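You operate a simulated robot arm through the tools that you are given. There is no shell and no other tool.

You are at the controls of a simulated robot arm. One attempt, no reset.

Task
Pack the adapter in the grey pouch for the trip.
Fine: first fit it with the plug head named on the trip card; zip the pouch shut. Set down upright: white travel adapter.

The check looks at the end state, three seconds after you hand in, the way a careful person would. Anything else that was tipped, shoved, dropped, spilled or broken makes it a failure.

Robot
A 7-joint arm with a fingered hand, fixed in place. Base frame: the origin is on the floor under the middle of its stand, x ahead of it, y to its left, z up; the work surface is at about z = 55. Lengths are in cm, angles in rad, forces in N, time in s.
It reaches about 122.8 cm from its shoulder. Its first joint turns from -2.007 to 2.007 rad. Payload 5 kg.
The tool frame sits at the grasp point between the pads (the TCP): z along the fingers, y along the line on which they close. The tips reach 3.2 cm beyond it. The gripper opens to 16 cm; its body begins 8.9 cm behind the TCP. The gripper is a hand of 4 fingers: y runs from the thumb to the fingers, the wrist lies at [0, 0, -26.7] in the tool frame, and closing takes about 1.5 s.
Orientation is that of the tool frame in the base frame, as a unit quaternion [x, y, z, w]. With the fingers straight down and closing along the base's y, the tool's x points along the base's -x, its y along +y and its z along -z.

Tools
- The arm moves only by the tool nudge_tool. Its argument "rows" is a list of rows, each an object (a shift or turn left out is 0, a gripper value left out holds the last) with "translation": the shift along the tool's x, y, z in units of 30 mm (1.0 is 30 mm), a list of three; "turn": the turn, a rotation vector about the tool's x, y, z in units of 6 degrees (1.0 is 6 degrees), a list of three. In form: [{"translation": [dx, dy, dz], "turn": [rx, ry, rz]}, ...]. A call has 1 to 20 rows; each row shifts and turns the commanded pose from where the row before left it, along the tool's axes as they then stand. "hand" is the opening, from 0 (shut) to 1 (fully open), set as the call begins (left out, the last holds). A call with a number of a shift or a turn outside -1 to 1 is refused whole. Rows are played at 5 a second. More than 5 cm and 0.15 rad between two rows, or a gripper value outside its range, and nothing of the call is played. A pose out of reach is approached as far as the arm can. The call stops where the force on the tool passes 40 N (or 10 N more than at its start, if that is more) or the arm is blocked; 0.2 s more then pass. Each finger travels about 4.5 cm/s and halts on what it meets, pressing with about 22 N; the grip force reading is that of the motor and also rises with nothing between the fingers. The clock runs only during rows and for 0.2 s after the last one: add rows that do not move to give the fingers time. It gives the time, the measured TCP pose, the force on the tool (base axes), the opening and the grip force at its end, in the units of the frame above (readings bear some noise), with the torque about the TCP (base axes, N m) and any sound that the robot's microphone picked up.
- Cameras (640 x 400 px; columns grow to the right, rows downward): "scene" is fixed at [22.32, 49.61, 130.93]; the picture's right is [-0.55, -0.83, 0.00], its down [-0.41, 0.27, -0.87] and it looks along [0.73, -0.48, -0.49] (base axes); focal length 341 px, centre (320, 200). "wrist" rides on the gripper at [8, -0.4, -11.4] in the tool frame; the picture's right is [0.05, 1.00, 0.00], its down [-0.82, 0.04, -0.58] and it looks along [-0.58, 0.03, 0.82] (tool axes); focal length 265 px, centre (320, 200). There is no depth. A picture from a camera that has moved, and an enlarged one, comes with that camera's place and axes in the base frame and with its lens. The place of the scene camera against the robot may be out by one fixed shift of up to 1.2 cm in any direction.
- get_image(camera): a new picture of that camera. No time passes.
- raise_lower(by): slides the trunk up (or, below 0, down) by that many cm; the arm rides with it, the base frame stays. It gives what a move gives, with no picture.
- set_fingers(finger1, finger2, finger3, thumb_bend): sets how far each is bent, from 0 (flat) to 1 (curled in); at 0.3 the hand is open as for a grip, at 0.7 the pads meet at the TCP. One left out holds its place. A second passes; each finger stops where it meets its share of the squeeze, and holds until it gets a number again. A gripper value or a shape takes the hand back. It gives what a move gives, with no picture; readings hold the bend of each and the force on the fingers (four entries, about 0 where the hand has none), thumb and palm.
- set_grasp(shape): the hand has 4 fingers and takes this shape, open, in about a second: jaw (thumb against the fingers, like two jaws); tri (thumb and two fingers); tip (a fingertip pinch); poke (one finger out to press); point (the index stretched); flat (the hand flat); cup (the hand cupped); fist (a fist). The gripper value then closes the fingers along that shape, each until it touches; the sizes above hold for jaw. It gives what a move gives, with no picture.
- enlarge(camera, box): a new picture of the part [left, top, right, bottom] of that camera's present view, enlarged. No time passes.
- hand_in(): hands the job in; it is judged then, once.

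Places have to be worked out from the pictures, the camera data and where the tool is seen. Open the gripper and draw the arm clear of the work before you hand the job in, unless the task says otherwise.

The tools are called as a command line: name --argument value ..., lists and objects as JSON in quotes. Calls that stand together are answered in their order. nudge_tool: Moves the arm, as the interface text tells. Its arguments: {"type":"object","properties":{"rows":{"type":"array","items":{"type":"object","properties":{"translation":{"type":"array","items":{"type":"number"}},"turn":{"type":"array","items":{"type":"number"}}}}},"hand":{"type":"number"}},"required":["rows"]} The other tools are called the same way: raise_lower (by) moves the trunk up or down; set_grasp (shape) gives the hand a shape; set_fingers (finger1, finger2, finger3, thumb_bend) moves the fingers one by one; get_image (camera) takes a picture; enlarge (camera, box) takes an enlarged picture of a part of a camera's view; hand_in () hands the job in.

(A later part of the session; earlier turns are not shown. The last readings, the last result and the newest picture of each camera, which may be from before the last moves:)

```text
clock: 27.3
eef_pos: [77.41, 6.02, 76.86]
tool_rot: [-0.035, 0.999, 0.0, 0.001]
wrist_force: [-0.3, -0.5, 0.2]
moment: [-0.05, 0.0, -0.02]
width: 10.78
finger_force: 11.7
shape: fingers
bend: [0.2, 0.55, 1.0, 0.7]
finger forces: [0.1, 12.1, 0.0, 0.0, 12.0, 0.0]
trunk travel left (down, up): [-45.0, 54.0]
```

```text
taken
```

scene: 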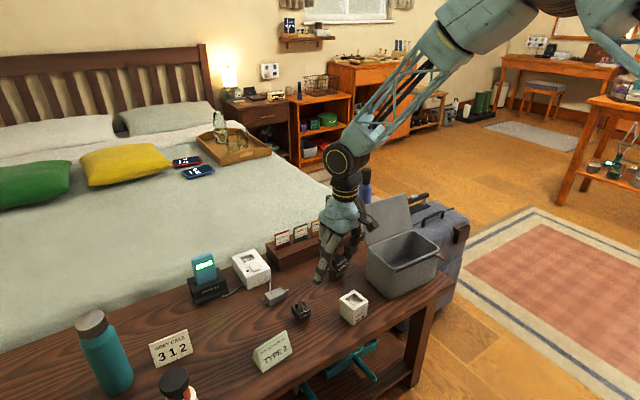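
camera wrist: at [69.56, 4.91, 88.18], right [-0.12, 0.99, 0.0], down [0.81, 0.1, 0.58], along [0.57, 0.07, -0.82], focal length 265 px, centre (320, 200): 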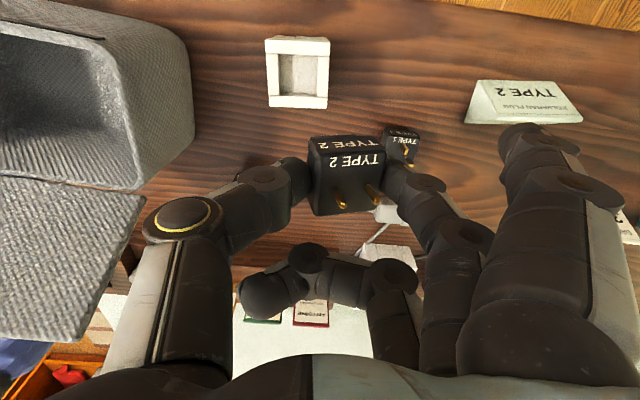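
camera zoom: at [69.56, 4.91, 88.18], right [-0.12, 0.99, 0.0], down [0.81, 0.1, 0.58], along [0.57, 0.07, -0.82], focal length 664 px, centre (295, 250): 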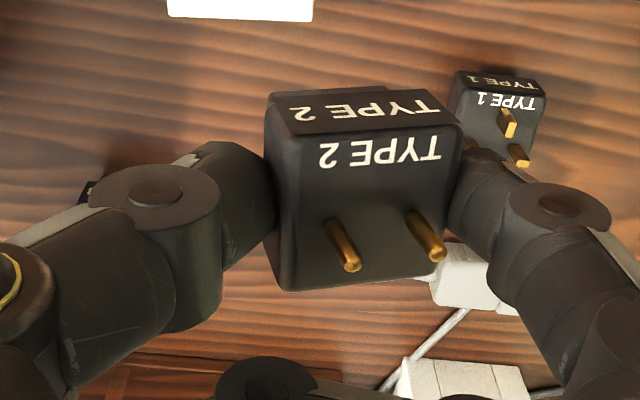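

Now the head is clearly visible: its pins lean about 14° toward +y (thumb side rode up). I enlarge for a precise orientation estimate before correcting with a tool tilt.

enlarge --camera "wrist" --box '[290, 125, 400, 225]'

enlarge --camera "scene" --box '[310, 240, 370, 295]'

```text
4.00 times, centred on (345, 175) of wrist
camera zoom: at [69.56, 4.91, 88.18], right [-0.12, 0.99, 0.0], down [0.81, 0.1, 0.58], along [0.57, 0.07, -0.82], focal length 1062 px, centre (220, 300)
```

zoom: 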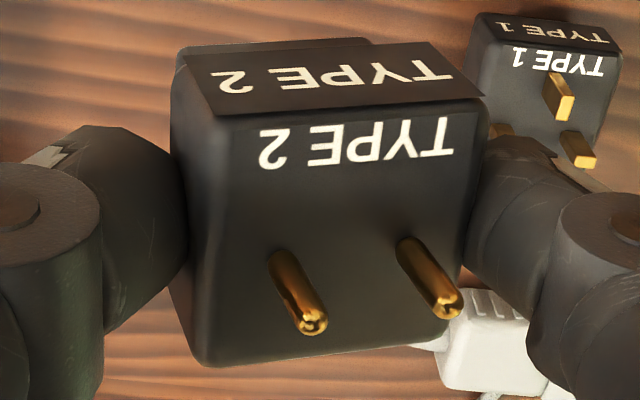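

```text
7.27 times, centred on (340, 268) of scene
camera zoom: at [22.32, 49.61, 130.93], right [-0.55, -0.83, 0.0], down [-0.41, 0.27, -0.87], along [0.73, -0.48, -0.49], focal length 2482 px, centre (174, -291)
```

zoom: 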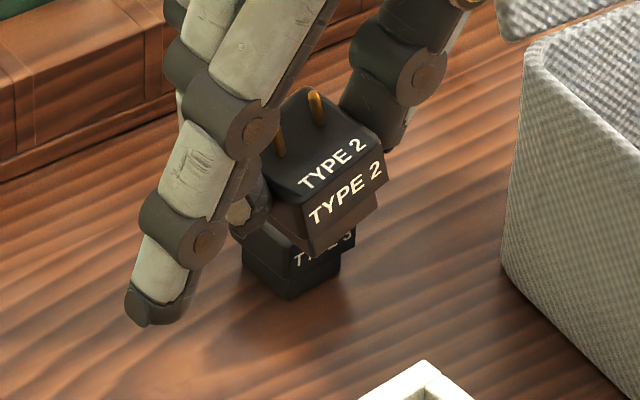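

I estimate the head is rolled ~12° about the x axis with no notable pitch or yaw error. I tilt the tool by -12° about its x axis (two 6° steps) and check in the scene view whether the pins come vertical.

nudge_tool --rows '[{"turn": [-1, 0, 0]}, {"turn": [-1, 0, 0]}, {"translation": [0, 0, 0]}, {"translation": [0, 0, 0]}]'

enlarge --camera "scene" --box '[310, 240, 370, 295]'

get_image --camera "wrist"

```text
clock: 28.3
eef_pos: [77.5, 6.05, 76.9]
tool_rot: [-0.034, 0.994, 0.105, -0.004]
wrist_force: [0.0, 0.6, -0.4]
moment: [-0.04, -0.01, 0.02]
width: 10.74
finger_force: 12.0
shape: fingers
bend: [0.2, 0.55, 1.0, 0.7]
finger forces: [0.0, 12.1, 0.0, 0.0, 12.0, 0.0]
trunk travel left (down, up): [-45.0, 54.0]
```

```text
7.27 times, centred on (340, 268) of scene
camera zoom: at [22.32, 49.61, 130.93], right [-0.55, -0.83, 0.0], down [-0.41, 0.27, -0.87], along [0.73, -0.48, -0.49], focal length 2482 px, centre (174, -291)
```

zoom: 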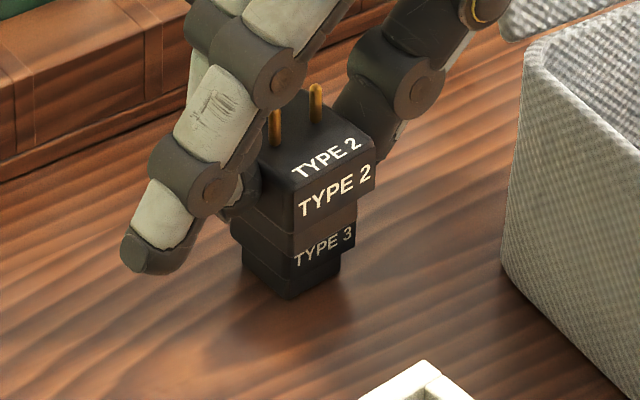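

```text
taken
camera wrist: at [69.76, 2.55, 87.83], right [-0.12, 0.97, 0.21], down [0.82, -0.02, 0.57], along [0.56, 0.24, -0.79], focal length 265 px, centre (320, 200)
```

wrist: 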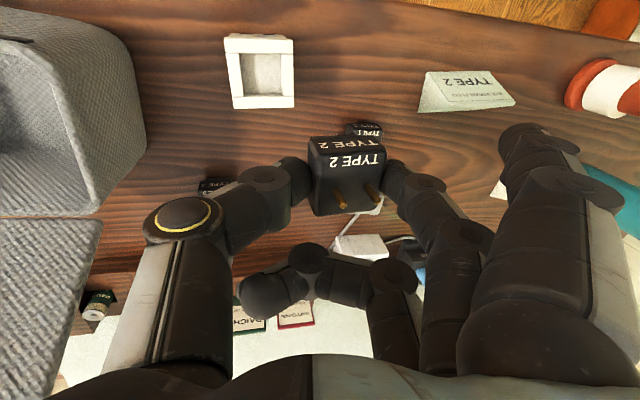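

Pins are vertical in the scene view and the text slope matches an upright, 4°-yawed block. I now move so the foot hangs about 2.5 cm over the recess centre (TCP aimed at 74.95, 1.25, 67.5).

nudge_tool --rows '[{"translation": [0.243, -0.52, 0.3]}, {"translation": [0.243, -0.52, 0.6]}, {"translation": [0.243, -0.52, 0.6]}, {"translation": [0.243, -0.52, 0.6]}, {"translation": [0, 0, 0.6]}, {"translation": [0, 0, 0]}]'

get_image --camera "wrist"

enlarge --camera "scene" --box '[325, 265, 385, 325]'

enlarge --camera "wrist" --box '[240, 60, 420, 220]'

```text
clock: 29.7
eef_pos: [74.94, 1.07, 67.41]
tool_rot: [-0.035, 0.994, 0.104, -0.003]
wrist_force: [0.8, 0.1, 0.2]
moment: [-0.04, 0.01, -0.02]
width: 10.77
finger_force: 12.5
shape: fingers
bend: [0.2, 0.55, 1.0, 0.7]
finger forces: [0.0, 12.0, 0.0, 0.0, 12.1, 0.0]
trunk travel left (down, up): [-45.0, 54.0]
```

```text
taken
camera wrist: at [67.26, -2.39, 78.49], right [-0.12, 0.97, 0.21], down [0.82, -0.02, 0.57], along [0.56, 0.24, -0.79], focal length 265 px, centre (320, 200)
```

wrist: 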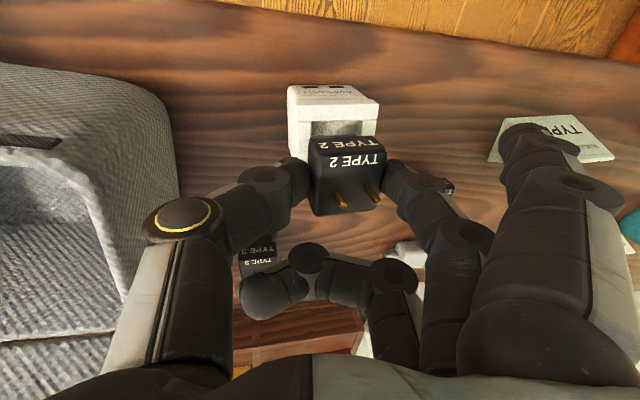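

```text
6.67 times, centred on (355, 295) of scene
camera zoom: at [22.32, 49.61, 130.93], right [-0.55, -0.83, 0.0], down [-0.41, 0.27, -0.87], along [0.73, -0.48, -0.49], focal length 2275 px, centre (87, -433)
```

zoom: 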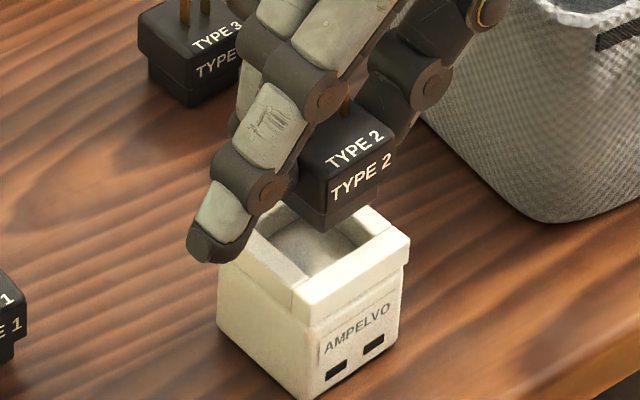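

```text
2.50 times, centred on (330, 140) of wrist
camera zoom: at [67.26, -2.39, 78.49], right [-0.12, 0.97, 0.21], down [0.82, -0.02, 0.57], along [0.56, 0.24, -0.79], focal length 664 px, centre (295, 350)
```

zoom: 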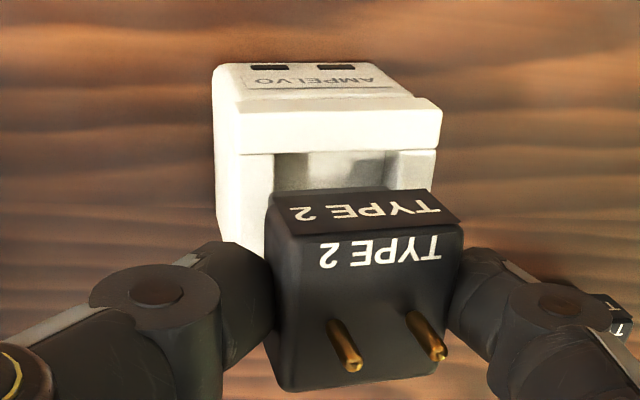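

The head hangs above the adapter. I enlarge the scene view to judge the foot against the recess corners from the side.

enlarge --camera "scene" --box '[340, 278, 372, 310]'

```text
12.50 times, centred on (356, 294) of scene
camera zoom: at [22.32, 49.61, 130.93], right [-0.55, -0.83, 0.0], down [-0.41, 0.27, -0.87], along [0.73, -0.48, -0.49], focal length 4266 px, centre (-130, -975)
```

zoom: 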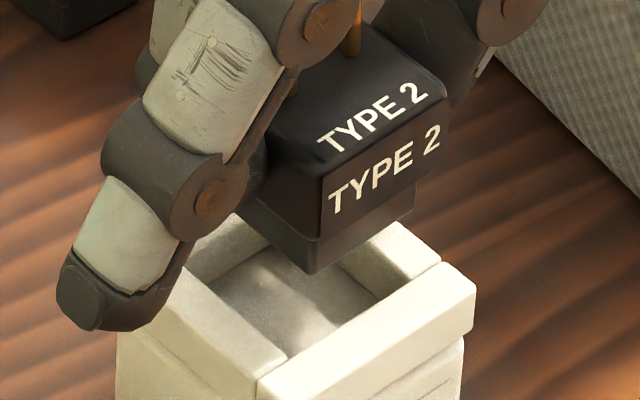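

Combining wrist and scene rays, the foot bottom is at about z 62.1 and needs a shift of roughly (+0.1, +0.35) cm to centre on the recess. I apply that while lowering 1.5 cm and re-check.

nudge_tool --rows '[{"translation": [-0.041, 0.117, 0.024]}, {"translation": [0, -0.05, 0.25]}, {"translation": [0, -0.055, 0.24]}, {"translation": [0, 0, 0]}]'

enlarge --camera "scene" --box '[340, 278, 372, 310]'

enlarge --camera "wrist" --box '[260, 70, 420, 220]'

```text
clock: 30.7
eef_pos: [74.87, 1.74, 66.04]
tool_rot: [-0.035, 0.994, 0.105, -0.004]
wrist_force: [-0.3, 0.0, 1.8]
moment: [0.08, -0.01, 0.01]
width: 10.74
finger_force: 11.6
shape: fingers
bend: [0.2, 0.55, 1.0, 0.7]
finger forces: [0.1, 11.9, 0.0, 0.1, 12.1, 0.0]
trunk travel left (down, up): [-45.0, 54.0]
```

```text
12.50 times, centred on (356, 294) of scene
camera zoom: at [22.32, 49.61, 130.93], right [-0.55, -0.83, 0.0], down [-0.41, 0.27, -0.87], along [0.73, -0.48, -0.49], focal length 4266 px, centre (-130, -975)
```

zoom: 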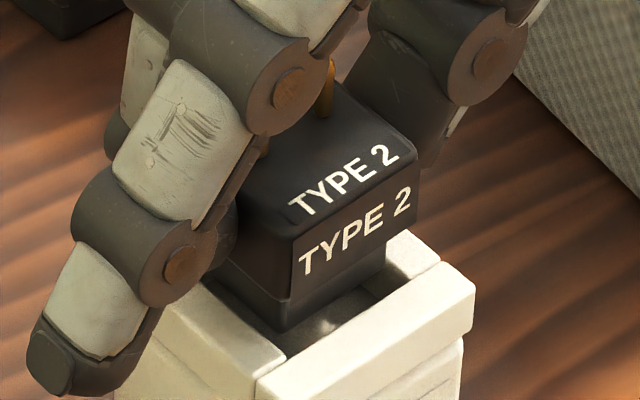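

```text
2.67 times, centred on (340, 145) of wrist
camera zoom: at [67.31, -1.72, 77.02], right [-0.12, 0.97, 0.21], down [0.82, -0.02, 0.57], along [0.56, 0.24, -0.79], focal length 708 px, centre (267, 347)
```

zoom: 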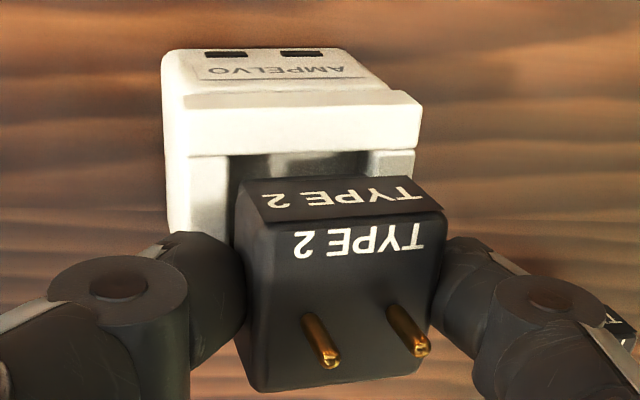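

Re-triangulating from three wrist views shows the adapter top is really at z≈60.9 (6 cm tall), recess centre near (74.8, 3.45), and the head is ~3.8 cm tall; I also over-corrected the roll by ~4°. I back up 2 cm before fixing the tilt.

nudge_tool --rows '[{"translation": [0, 0.07, -0.326]}, {"translation": [0, 0.07, -0.326]}, {"turn": [0.667, 0, 0]}, {"turn": [0, 0, 0.35]}, {"translation": [0, 0, 0]}, {"translation": [0, 0, 0]}, {"translation": [0, 0, 0]}]'

enlarge --camera "scene" --box '[336, 266, 376, 306]'

enlarge --camera "wrist" --box '[260, 70, 420, 220]'

```text
clock: 32.3
eef_pos: [74.87, 1.57, 67.95]
tool_rot: [-0.018, 0.997, 0.069, -0.004]
wrist_force: [0.6, -0.4, -0.2]
moment: [-0.04, -0.01, 0.03]
width: 10.78
finger_force: 12.4
shape: fingers
bend: [0.2, 0.55, 1.0, 0.7]
finger forces: [0.0, 12.1, 0.0, 0.0, 12.1, 0.0]
trunk travel left (down, up): [-45.0, 54.0]
```

```text
10.00 times, centred on (356, 286) of scene
camera zoom: at [22.32, 49.61, 130.93], right [-0.55, -0.83, 0.0], down [-0.41, 0.27, -0.87], along [0.73, -0.48, -0.49], focal length 3412 px, centre (-40, -660)
```

zoom: 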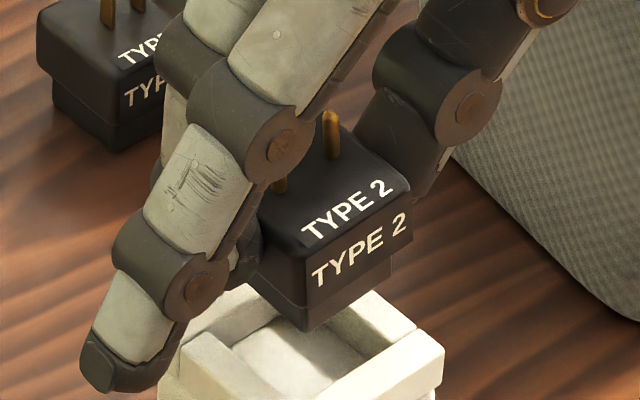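

```text
2.67 times, centred on (340, 145) of wrist
camera zoom: at [67.13, -0.81, 79.24], right [-0.08, 0.99, 0.14], down [0.82, -0.01, 0.57], along [0.57, 0.16, -0.81], focal length 708 px, centre (267, 347)
```

zoom: 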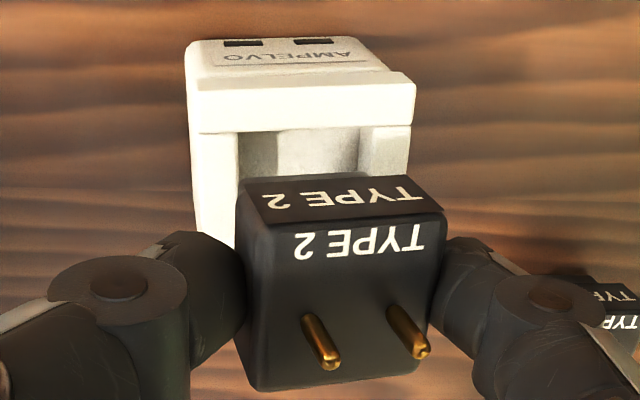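

After the correction the pins and label edges read upright with yaw ~4.5°. Cross-checking wrist and scene rays (with the scene's local offset calibrated), the foot bottom is ~2 cm above the rim and needs only about (-0.08, +0.2) cm. I lower 1.5 cm and look again.

nudge_tool --rows '[{"translation": [0.022, 0.073, 0.01]}, {"translation": [0, -0.035, 0.25]}, {"translation": [0, -0.034, 0.246]}, {"translation": [0, 0, 0]}, {"translation": [0, 0, 0]}, {"translation": [0, 0, 0]}]'

enlarge --camera "scene" --box '[338, 276, 374, 312]'

enlarge --camera "wrist" --box '[260, 70, 420, 220]'

```text
clock: 33.7
eef_pos: [74.96, 1.86, 66.5]
tool_rot: [-0.017, 0.997, 0.07, -0.004]
wrist_force: [0.1, 0.0, -1.0]
moment: [0.0, -0.03, -0.04]
width: 10.74
finger_force: 12.8
shape: fingers
bend: [0.2, 0.55, 1.0, 0.7]
finger forces: [0.0, 12.1, 0.1, 0.1, 12.0, 0.0]
trunk travel left (down, up): [-45.0, 54.0]
```

```text
11.11 times, centred on (356, 294) of scene
camera zoom: at [22.32, 49.61, 130.93], right [-0.55, -0.83, 0.0], down [-0.41, 0.27, -0.87], along [0.73, -0.48, -0.49], focal length 3792 px, centre (-80, -844)
```

zoom: 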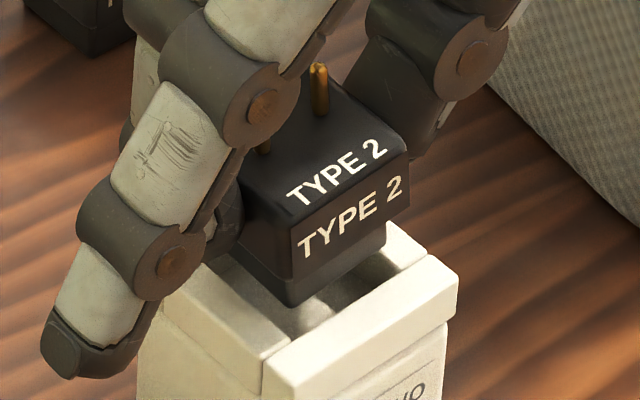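

```text
2.67 times, centred on (340, 145) of wrist
camera zoom: at [67.11, -0.48, 77.79], right [-0.08, 0.99, 0.14], down [0.82, -0.01, 0.57], along [0.57, 0.16, -0.81], focal length 708 px, centre (267, 347)
```

zoom: 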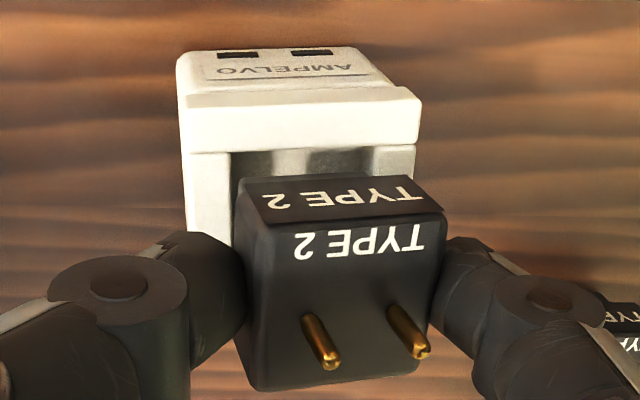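

Scene landing prediction is within ~0.1 cm of the recess corner target, so alignment is nearly right. I nudge (-0.1, -0.06) and lower 0.9 cm so the foot just enters, watching the force.

nudge_tool --rows '[{"translation": [0.0325, -0.02, 0]}, {"translation": [0, -0.02, 0.15]}, {"translation": [0, -0.02, 0.145]}, {"translation": [0, 0, 0]}, {"translation": [0, 0, 0]}]'

enlarge --camera "scene" --box '[338, 276, 374, 312]'

enlarge --camera "wrist" --box '[260, 70, 420, 220]'

```text
clock: 34.9
eef_pos: [74.78, 1.86, 65.61]
tool_rot: [-0.017, 0.997, 0.07, -0.003]
wrist_force: [0.5, 0.2, -0.1]
moment: [0.0, -0.02, 0.0]
width: 10.68
finger_force: 12.2
shape: fingers
bend: [0.2, 0.55, 1.0, 0.71]
finger forces: [0.1, 12.2, 0.1, 0.0, 11.8, 0.0]
trunk travel left (down, up): [-45.0, 54.0]
```

```text
11.11 times, centred on (356, 294) of scene
camera zoom: at [22.32, 49.61, 130.93], right [-0.55, -0.83, 0.0], down [-0.41, 0.27, -0.87], along [0.73, -0.48, -0.49], focal length 3792 px, centre (-80, -844)
```

zoom: 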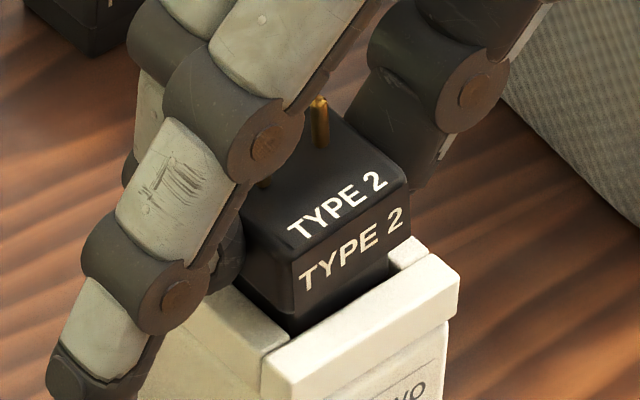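

```text
2.67 times, centred on (340, 145) of wrist
camera zoom: at [67.01, -0.57, 76.75], right [-0.08, 0.99, 0.14], down [0.82, -0.01, 0.57], along [0.57, 0.16, -0.81], focal length 708 px, centre (267, 347)
```

zoom: 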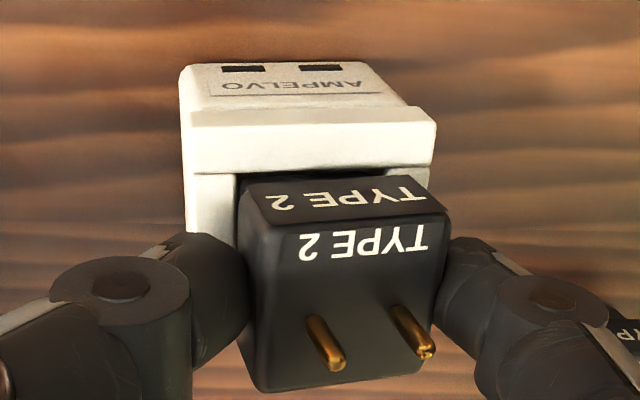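

Forces stay near zero and the foot looks to be at the recess mouth. I zoom in further to confirm before pressing down.

enlarge --camera "scene" --box '[346, 288, 372, 310]'

enlarge --camera "wrist" --box '[300, 110, 390, 180]'

```text
16.00 times, centred on (359, 299) of scene
camera zoom: at [22.32, 49.61, 130.93], right [-0.55, -0.83, 0.0], down [-0.41, 0.27, -0.87], along [0.73, -0.48, -0.49], focal length 5460 px, centre (-304, -1384)
```

zoom: 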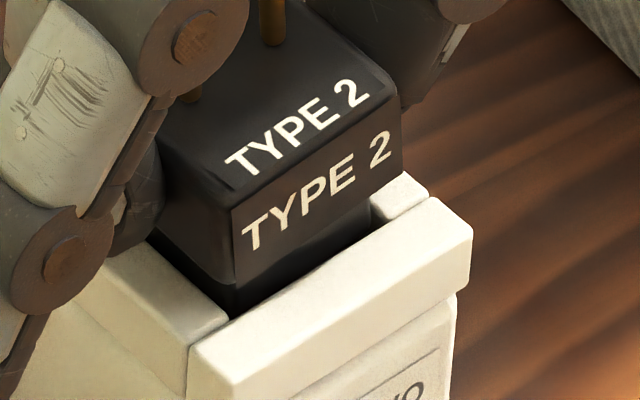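

```text
5.71 times, centred on (345, 145) of wrist
camera zoom: at [67.01, -0.57, 76.75], right [-0.08, 0.99, 0.14], down [0.82, -0.01, 0.57], along [0.57, 0.16, -0.81], focal length 1517 px, centre (177, 514)
```

zoom: 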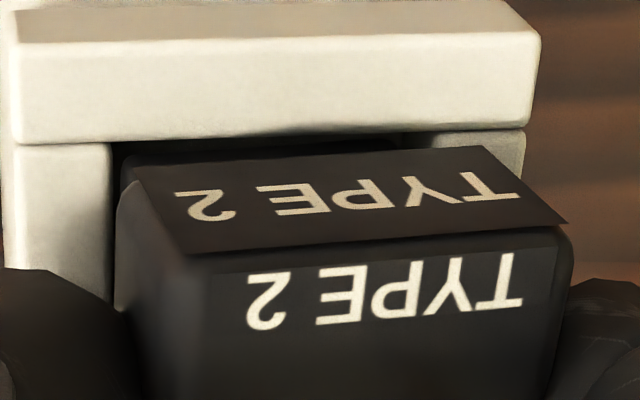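

The foot is visibly inside the recess mouth with dark gaps at front and left. I lower another 0.5 cm and check force and picture.

nudge_tool --rows '[{"translation": [0, -0.012, 0.083]}, {"translation": [0, -0.011, 0.082]}, {"translation": [0, 0, 0]}, {"translation": [0, 0, 0]}]'

enlarge --camera "scene" --box '[340, 282, 374, 314]'

enlarge --camera "wrist" --box '[260, 90, 420, 220]'

```text
clock: 35.9
eef_pos: [74.75, 1.92, 65.15]
tool_rot: [-0.016, 0.998, 0.069, -0.004]
wrist_force: [-0.3, 0.1, -0.3]
moment: [0.02, -0.01, 0.02]
width: 10.7
finger_force: 11.2
shape: fingers
bend: [0.2, 0.55, 1.0, 0.71]
finger forces: [0.0, 12.3, 0.1, 0.0, 12.0, 0.0]
trunk travel left (down, up): [-45.0, 54.0]
```

```text
12.50 times, centred on (357, 298) of scene
camera zoom: at [22.32, 49.61, 130.93], right [-0.55, -0.83, 0.0], down [-0.41, 0.27, -0.87], along [0.73, -0.48, -0.49], focal length 4266 px, centre (-142, -1025)
```

zoom: 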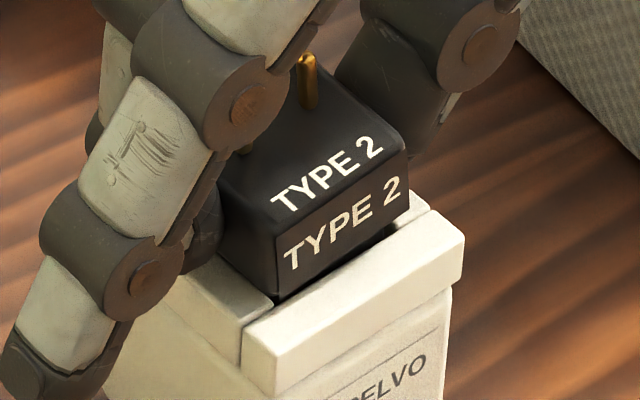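

```text
3.08 times, centred on (340, 155) of wrist
camera zoom: at [66.97, -0.57, 76.26], right [-0.08, 0.99, 0.14], down [0.82, -0.01, 0.57], along [0.57, 0.16, -0.81], focal length 817 px, centre (258, 338)
```

zoom: 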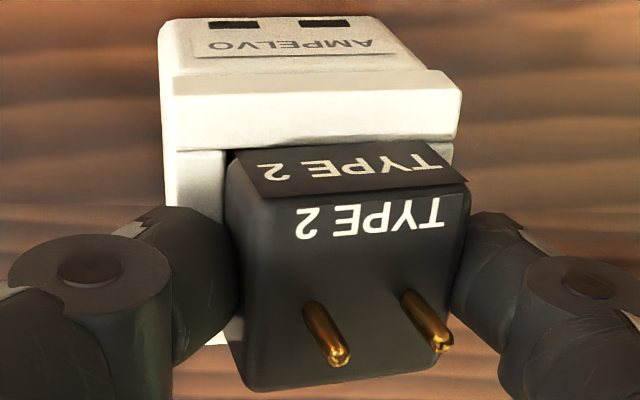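

The foot is going in without force; the block underside is now just above the rim. I lower another 0.45 cm in small steps.

nudge_tool --rows '[{"translation": [0, -0.007, 0.05]}, {"translation": [0, -0.007, 0.05]}, {"translation": [0, -0.007, 0.05]}, {"translation": [0, 0, 0]}, {"translation": [0, 0, 0]}]'

enlarge --camera "scene" --box '[340, 282, 374, 314]'

enlarge --camera "wrist" --box '[260, 90, 420, 220]'

```text
clock: 37.1
eef_pos: [74.81, 1.72, 64.79]
tool_rot: [-0.016, 0.997, 0.07, -0.002]
wrist_force: [0.9, -2.5, 11.2]
moment: [0.13, 0.01, -0.01]
width: 10.59
finger_force: 14.0
shape: fingers
bend: [0.2, 0.55, 1.0, 0.72]
finger forces: [0.1, 11.7, 0.0, 0.1, 16.5, 0.0]
trunk travel left (down, up): [-45.0, 54.0]
```

```text
12.50 times, centred on (357, 298) of scene
camera zoom: at [22.32, 49.61, 130.93], right [-0.55, -0.83, 0.0], down [-0.41, 0.27, -0.87], along [0.73, -0.48, -0.49], focal length 4266 px, centre (-142, -1025)
```

zoom: 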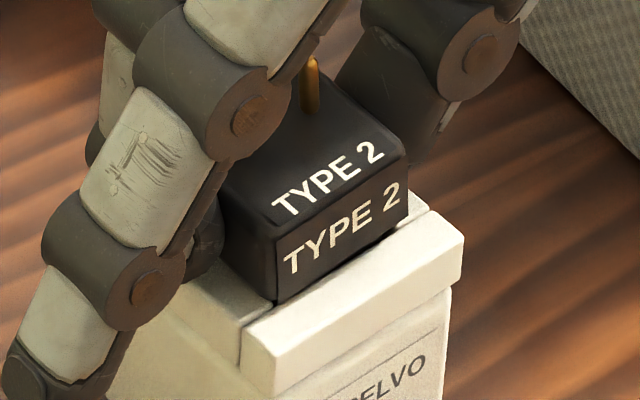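

```text
3.08 times, centred on (340, 155) of wrist
camera zoom: at [66.98, -0.65, 75.91], right [-0.08, 0.99, 0.14], down [0.82, -0.01, 0.57], along [0.57, 0.16, -0.81], focal length 817 px, centre (258, 338)
```

zoom: 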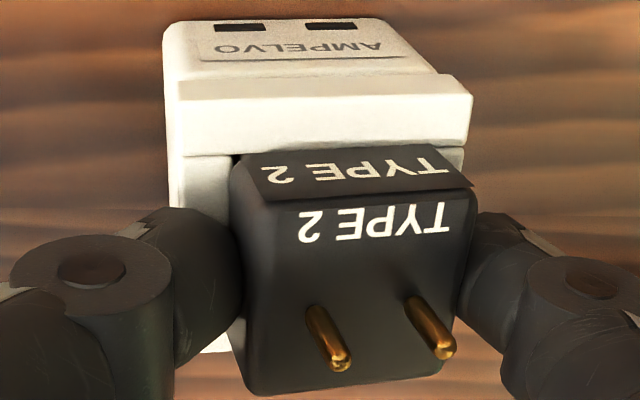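

Now 11 N upward appears, so either the head is seated or a fingertip rests on the rim. I zoom in on the seam to tell.

enlarge --camera "scene" --box '[354, 292, 376, 308]'

enlarge --camera "wrist" --box '[310, 125, 390, 165]'

enlarge --camera "wrist" --box '[290, 140, 350, 220]'

```text
16.00 times, centred on (365, 300) of scene
camera zoom: at [22.32, 49.61, 130.93], right [-0.55, -0.83, 0.0], down [-0.41, 0.27, -0.87], along [0.73, -0.48, -0.49], focal length 5460 px, centre (-400, -1400)
```

zoom: 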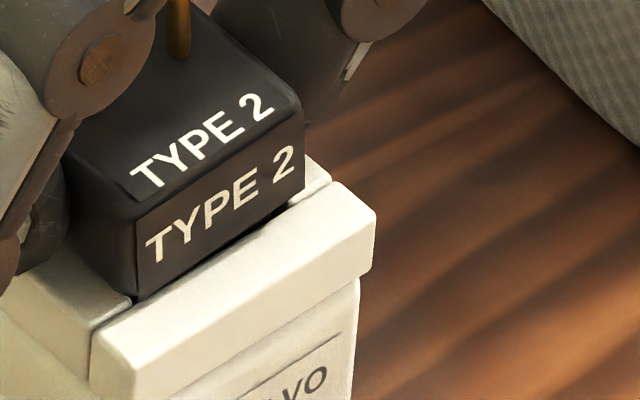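

```text
8.00 times, centred on (350, 145) of wrist
camera zoom: at [66.98, -0.65, 75.91], right [-0.08, 0.99, 0.14], down [0.82, -0.01, 0.57], along [0.57, 0.16, -0.81], focal length 2123 px, centre (80, 640)
```

zoom: 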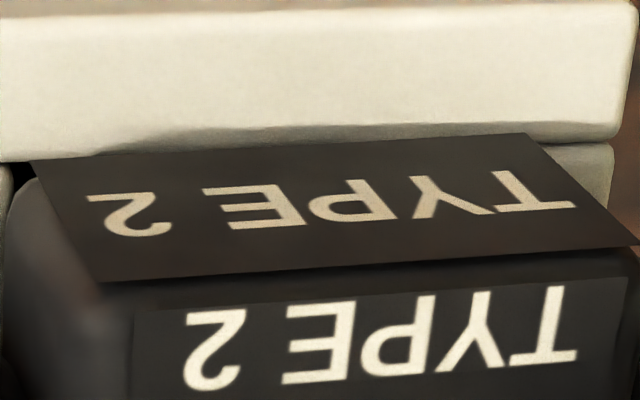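

```text
5.00 times, centred on (320, 180) of wrist
camera zoom: at [66.98, -0.65, 75.91], right [-0.08, 0.99, 0.14], down [0.82, -0.01, 0.57], along [0.57, 0.16, -0.81], focal length 1327 px, centre (320, 300)
```

zoom: 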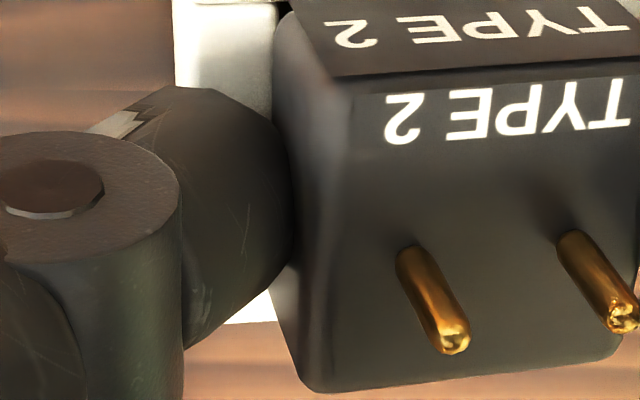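

The +y side sits on the rim while the thumb side is slightly high, as expected from the pinch. I open thumb and middle finger a little so the head can drop level into the recess.

set_fingers --finger2 0.45 --thumb_bend 0.55

enlarge --camera "scene" --box '[340, 282, 374, 314]'

enlarge --camera "wrist" --box '[260, 90, 420, 220]'

```text
clock: 38.1
eef_pos: [74.86, 1.64, 64.82]
tool_rot: [-0.018, 0.997, 0.07, -0.003]
wrist_force: [2.3, 0.7, 34.6]
moment: [-0.43, -0.1, 0.01]
width: 10.91
finger_force: 17.3
shape: fingers
bend: [0.2, 0.45, 1.0, 0.67]
finger forces: [0.1, 0.0, 0.1, 0.0, 35.4, 0.0]
trunk travel left (down, up): [-45.0, 54.0]
```

```text
12.50 times, centred on (357, 298) of scene
camera zoom: at [22.32, 49.61, 130.93], right [-0.55, -0.83, 0.0], down [-0.41, 0.27, -0.87], along [0.73, -0.48, -0.49], focal length 4266 px, centre (-142, -1025)
```

zoom: 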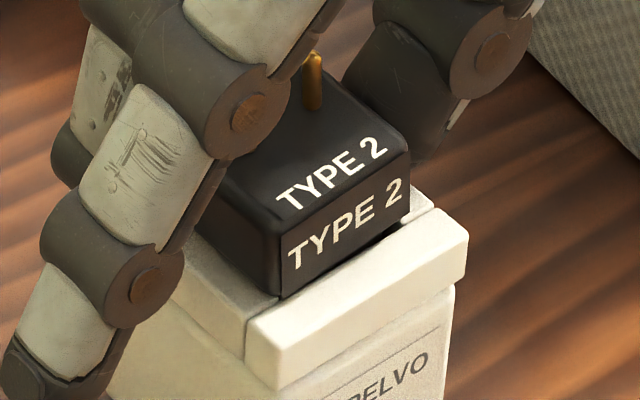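

```text
3.08 times, centred on (340, 155) of wrist
camera zoom: at [66.96, -0.61, 76.01], right [-0.09, 0.99, 0.14], down [0.82, -0.01, 0.58], along [0.57, 0.16, -0.81], focal length 817 px, centre (258, 338)
```

zoom: 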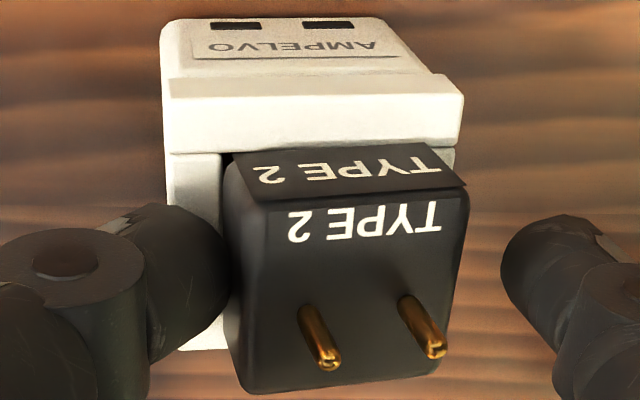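

Middle finger released, but the opening thumb pressed down onto the rim (35 N). I raise the hand about 1 cm to relieve it.

nudge_tool --rows '[{"translation": [0, 0.014, -0.1]}, {"translation": [0, 0.014, -0.1]}, {"translation": [0, 0.014, -0.1]}, {"translation": [0, 0, 0]}, {"translation": [0, 0, 0]}]'

enlarge --camera "scene" --box '[340, 282, 374, 314]'

enlarge --camera "wrist" --box '[260, 90, 420, 220]'

```text
clock: 39.3
eef_pos: [74.6, 1.72, 65.46]
tool_rot: [-0.018, 0.997, 0.069, -0.004]
wrist_force: [0.9, -0.2, 0.1]
moment: [-0.01, 0.0, 0.02]
width: 13.31
finger_force: 0.2
shape: fingers
bend: [0.2, 0.45, 1.0, 0.55]
finger forces: [0.0, 0.1, 0.1, 0.1, 0.0, 0.0]
trunk travel left (down, up): [-45.0, 54.0]
```

```text
12.50 times, centred on (357, 298) of scene
camera zoom: at [22.32, 49.61, 130.93], right [-0.55, -0.83, 0.0], down [-0.41, 0.27, -0.87], along [0.73, -0.48, -0.49], focal length 4266 px, centre (-142, -1025)
```

zoom: 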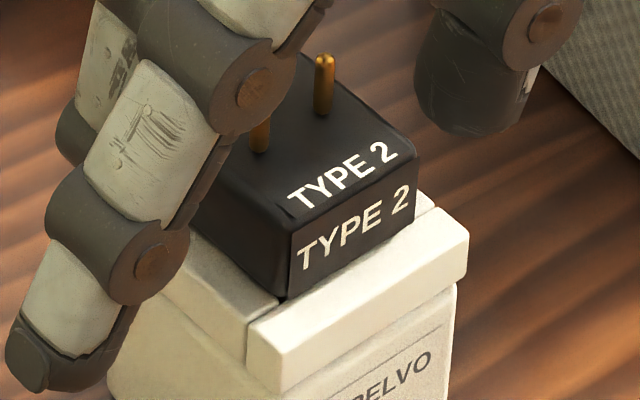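

```text
3.08 times, centred on (340, 155) of wrist
camera zoom: at [66.89, -0.65, 76.73], right [-0.08, 0.99, 0.14], down [0.82, -0.01, 0.57], along [0.57, 0.16, -0.81], focal length 817 px, centre (258, 338)
```

zoom: 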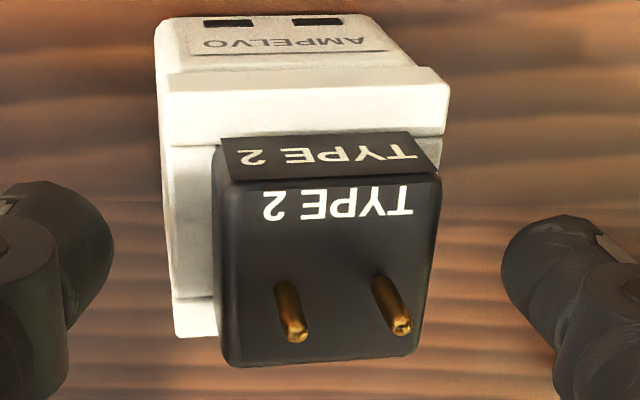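

The head now sits level on the adapter with no dark gap showing. I raise the hand ~10 cm and take out the tilt so the hand is upright again at 4° yaw.

nudge_tool --rows '[{"translation": [0, 0.093, -0.66]}, {"translation": [0, 0.093, -0.66]}, {"translation": [0, 0.093, -0.66]}, {"translation": [0, 0.093, -0.66]}, {"translation": [0, 0.093, -0.66]}, {"turn": [0, 0, -0.35]}, {"turn": [0.667, 0, 0]}, {"turn": [0.667, 0, 0]}, {"translation": [0, 0, 0]}, {"translation": [0, 0, 0]}]'

set_grasp --shape "jaw"

get_image --camera "wrist"

enlarge --camera "scene" --box '[335, 275, 385, 325]'

enlarge --camera "wrist" --box '[250, 50, 400, 180]'

```text
clock: 41.5
eef_pos: [74.7, 1.86, 75.6]
tool_rot: [-0.035, 0.999, 0.0, 0.0]
wrist_force: [0.3, -0.4, 0.3]
moment: [0.0, -0.03, 0.02]
width: 13.29
finger_force: 0.0
shape: fingers
bend: [0.2, 0.45, 1.0, 0.55]
finger forces: [0.0, 0.0, 0.0, 0.0, 0.0, 0.0]
trunk travel left (down, up): [-45.0, 54.0]
```

```text
clock: 42.4
eef_pos: [74.85, 2.0, 75.66]
tool_rot: [-0.035, 0.999, 0.0, 0.0]
wrist_force: [1.0, -0.9, 0.2]
moment: [0.02, 0.04, 0.01]
width: 16.0
finger_force: 0.1
shape: jaw
bend: [0.3, 0.3, 0.3, 0.3]
finger forces: [0.1, 0.0, 0.0, 0.0, 0.0, 0.1]
trunk travel left (down, up): [-45.0, 54.0]
```

```text
taken
camera wrist: at [66.99, 0.77, 86.94], right [-0.12, 0.99, 0.0], down [0.81, 0.1, 0.58], along [0.57, 0.07, -0.82], focal length 265 px, centre (320, 200)
```

wrist: 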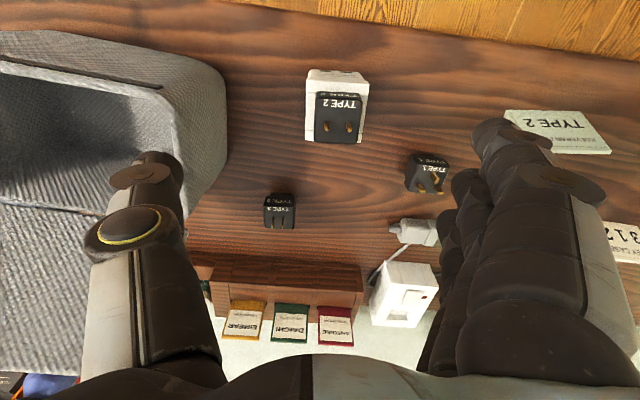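

```text
8.00 times, centred on (360, 300) of scene
camera zoom: at [22.32, 49.61, 130.93], right [-0.55, -0.83, 0.0], down [-0.41, 0.27, -0.87], along [0.73, -0.48, -0.49], focal length 2730 px, centre (0, -600)
```

zoom: 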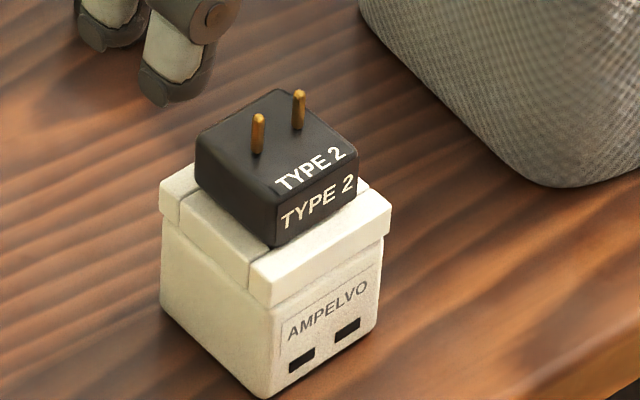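

```text
3.08 times, centred on (325, 115) of wrist
camera zoom: at [66.99, 0.77, 86.94], right [-0.12, 0.99, 0.0], down [0.81, 0.1, 0.58], along [0.57, 0.07, -0.82], focal length 817 px, centre (305, 462)
```

zoom: 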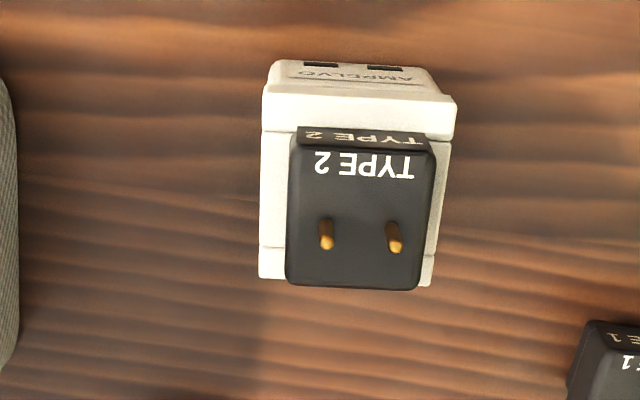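

The TYPE 2 head sits on the adapter. I zoom in on the seam to confirm it is fully home.

enlarge --camera "scene" --box '[352, 284, 386, 312]'

enlarge --camera "wrist" --box '[300, 65, 375, 150]'

```text
14.29 times, centred on (369, 298) of scene
camera zoom: at [22.32, 49.61, 130.93], right [-0.55, -0.83, 0.0], down [-0.41, 0.27, -0.87], along [0.73, -0.48, -0.49], focal length 4875 px, centre (-380, -1200)
```

zoom: 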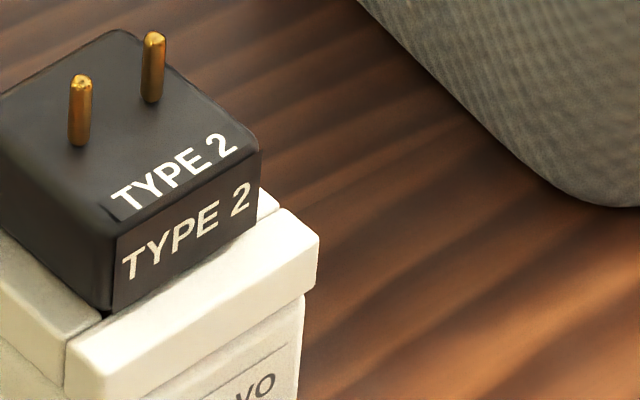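

```text
4.71 times, centred on (338, 108) of wrist
camera zoom: at [66.99, 0.77, 86.94], right [-0.12, 0.99, 0.0], down [0.81, 0.1, 0.58], along [0.57, 0.07, -0.82], focal length 1249 px, centre (238, 635)
```

zoom: 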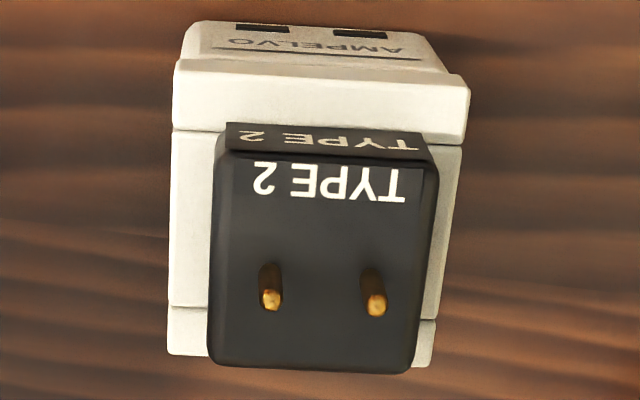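

The head is flush on the rim all round. Before picking the adapter up I survey the pouch: raise the hand to z≈97 over y≈-16 and look down at its opening, lid and zip.

nudge_tool --rows '[{"translation": [0, 0, -0.9]}, {"translation": [0, -0.3, -0.9]}, {"translation": [0, -0.6, -0.8]}, {"translation": [0, -0.7, -0.8]}, {"translation": [0, -0.7, -0.8]}, {"translation": [0, -0.7, -0.8]}, {"translation": [0, -0.7, -0.8]}, {"translation": [0, -0.7, -0.7]}, {"translation": [0, -0.7, -0.6]}, {"translation": [0, -0.6, 0]}, {"translation": [0, 0, 0]}, {"translation": [0, 0, 0]}]'

get_image --camera "wrist"

get_image --camera "scene"

```text
clock: 45.0
eef_pos: [76.16, -15.09, 96.92]
tool_rot: [-0.035, 0.999, 0.0, 0.0]
wrist_force: [-0.3, 0.4, 0.7]
moment: [-0.01, -0.02, -0.01]
width: 16.02
finger_force: 0.0
shape: jaw
bend: [0.3, 0.3, 0.3, 0.3]
finger forces: [0.0, 0.1, 0.1, 0.0, 0.0, 0.0]
trunk travel left (down, up): [-45.0, 54.0]
```

```text
taken
camera wrist: at [68.2, -16.2, 108.28], right [-0.12, 0.99, 0.0], down [0.81, 0.1, 0.58], along [0.57, 0.07, -0.82], focal length 265 px, centre (320, 200)
```

wrist: 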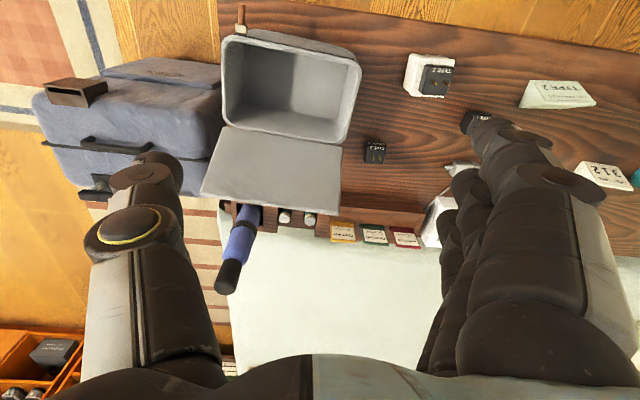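

```text
taken
```

scene: 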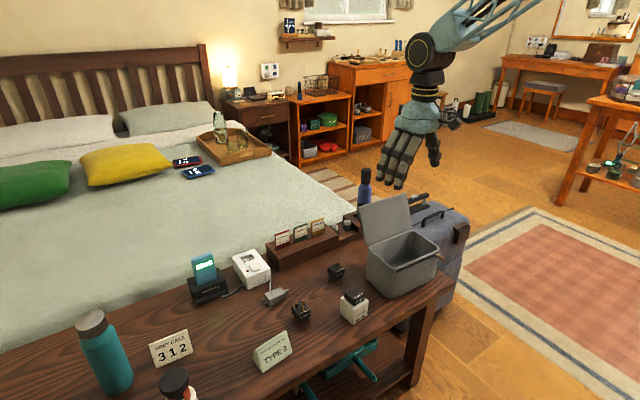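

enlarge --camera "wrist" --box '[190, 0, 390, 210]'

enlarge --camera "scene" --box '[350, 185, 450, 305]'

enlarge --camera "wrist" --box '[210, 0, 290, 60]'

enlarge --camera "scene" --box '[395, 235, 450, 275]'

```text
1.90 times, centred on (290, 105) of wrist
camera zoom: at [68.2, -16.2, 108.28], right [-0.12, 0.99, 0.0], down [0.81, 0.1, 0.58], along [0.57, 0.07, -0.82], focal length 506 px, centre (377, 381)
```

zoom: 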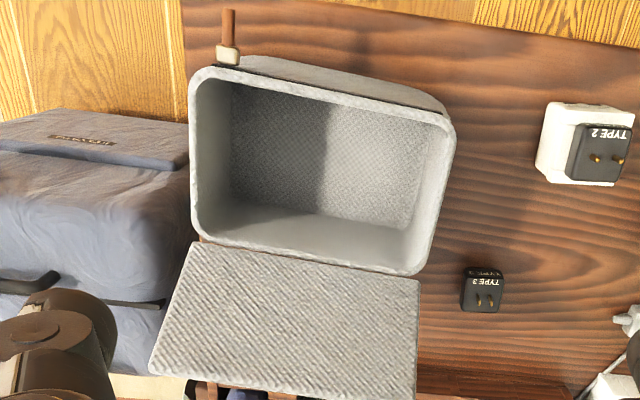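

```text
3.33 times, centred on (400, 245) of scene
camera zoom: at [22.32, 49.61, 130.93], right [-0.55, -0.83, 0.0], down [-0.41, 0.27, -0.87], along [0.73, -0.48, -0.49], focal length 1138 px, centre (53, 50)
```

zoom: 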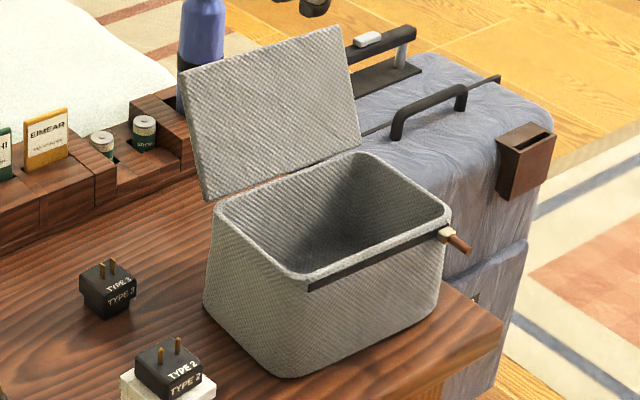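

```text
6.67 times, centred on (250, 30) of wrist
camera zoom: at [68.2, -16.2, 108.28], right [-0.12, 0.99, 0.0], down [0.81, 0.1, 0.58], along [0.57, 0.07, -0.82], focal length 1769 px, centre (787, 1333)
```

zoom: 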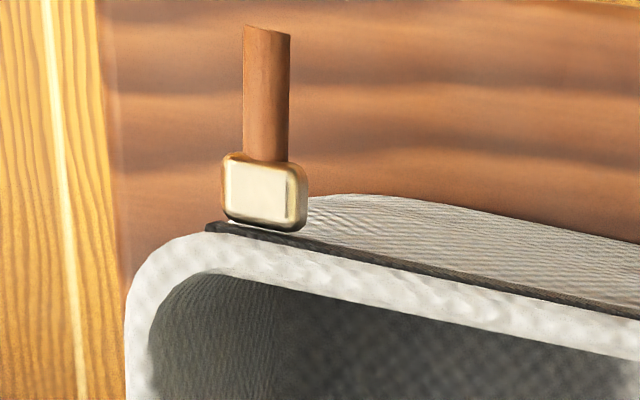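

```text
10.00 times, centred on (422, 255) of scene
camera zoom: at [22.32, 49.61, 130.93], right [-0.55, -0.83, 0.0], down [-0.41, 0.27, -0.87], along [0.73, -0.48, -0.49], focal length 3412 px, centre (-705, -350)
```

zoom: 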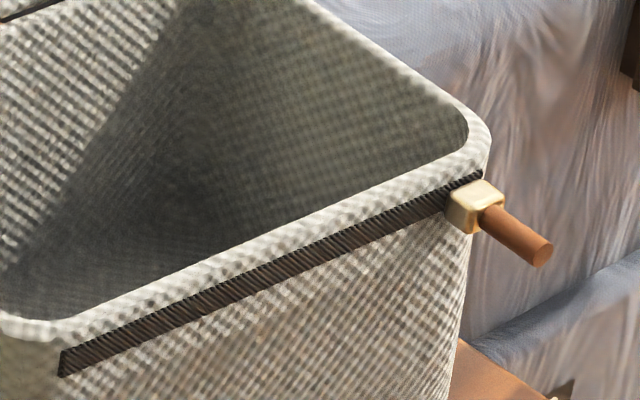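

The pouch rim is at z≈66, about 20×12 cm outside, centre near (79, -19.5), yawed about -3°; the zip slider is at the -y end of the front wall with its pull sticking out toward me. Now I go back above the adapter (centre ≈ 74.84, 3.3) with an 8.4 cm opening, to z≈72.

nudge_tool --rows '[{"translation": [0, 0.62, 0.5]}, {"translation": [0, 0.62, 0.8]}, {"translation": [0, 0.62, 0.8]}, {"translation": [0, 0.62, 0.8]}, {"translation": [0, 0.62, 0.8]}, {"translation": [0, 0.62, 0.9]}, {"translation": [0, 0.62, 0.9]}, {"translation": [0, 0.62, 0.9]}, {"translation": [0, 0.62, 0.9]}, {"translation": [0, 0.62, 0.99]}, {"translation": [0, 0, 0]}, {"translation": [0, 0, 0]}]' --hand 0.525

get_image --camera "wrist"

enlarge --camera "scene" --box '[310, 230, 410, 330]'

```text
clock: 47.6
eef_pos: [75.06, 3.26, 72.19]
tool_rot: [-0.035, 0.999, 0.0, 0.0]
wrist_force: [0.0, 0.3, 0.3]
moment: [0.01, -0.03, 0.0]
width: 8.48
finger_force: 0.0
shape: jaw
bend: [0.72, 0.72, 0.72, 0.7]
finger forces: [0.0, 0.1, 0.0, 0.1, 0.0, 0.1]
trunk travel left (down, up): [-45.0, 54.0]
```

```text
taken
camera wrist: at [67.23, 2.18, 83.56], right [-0.12, 0.99, 0.0], down [0.81, 0.1, 0.58], along [0.57, 0.07, -0.82], focal length 265 px, centre (320, 200)
```

wrist: 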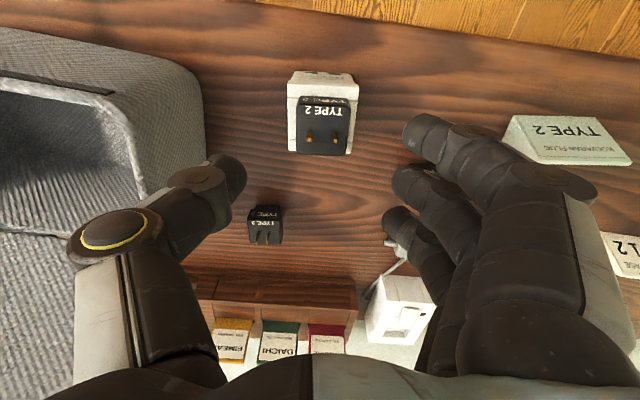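

```text
4.00 times, centred on (360, 280) of scene
camera zoom: at [22.32, 49.61, 130.93], right [-0.55, -0.83, 0.0], down [-0.41, 0.27, -0.87], along [0.73, -0.48, -0.49], focal length 1365 px, centre (160, -120)
```

zoom: 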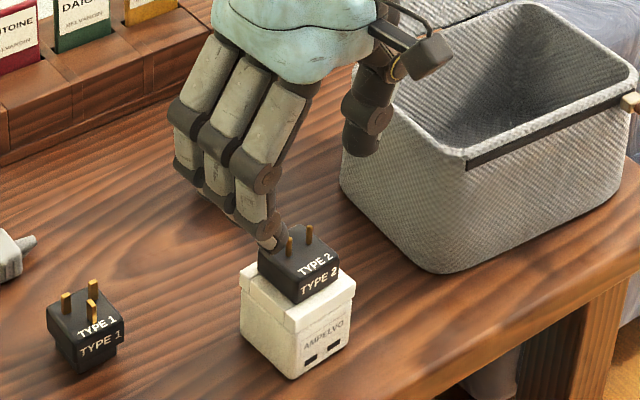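

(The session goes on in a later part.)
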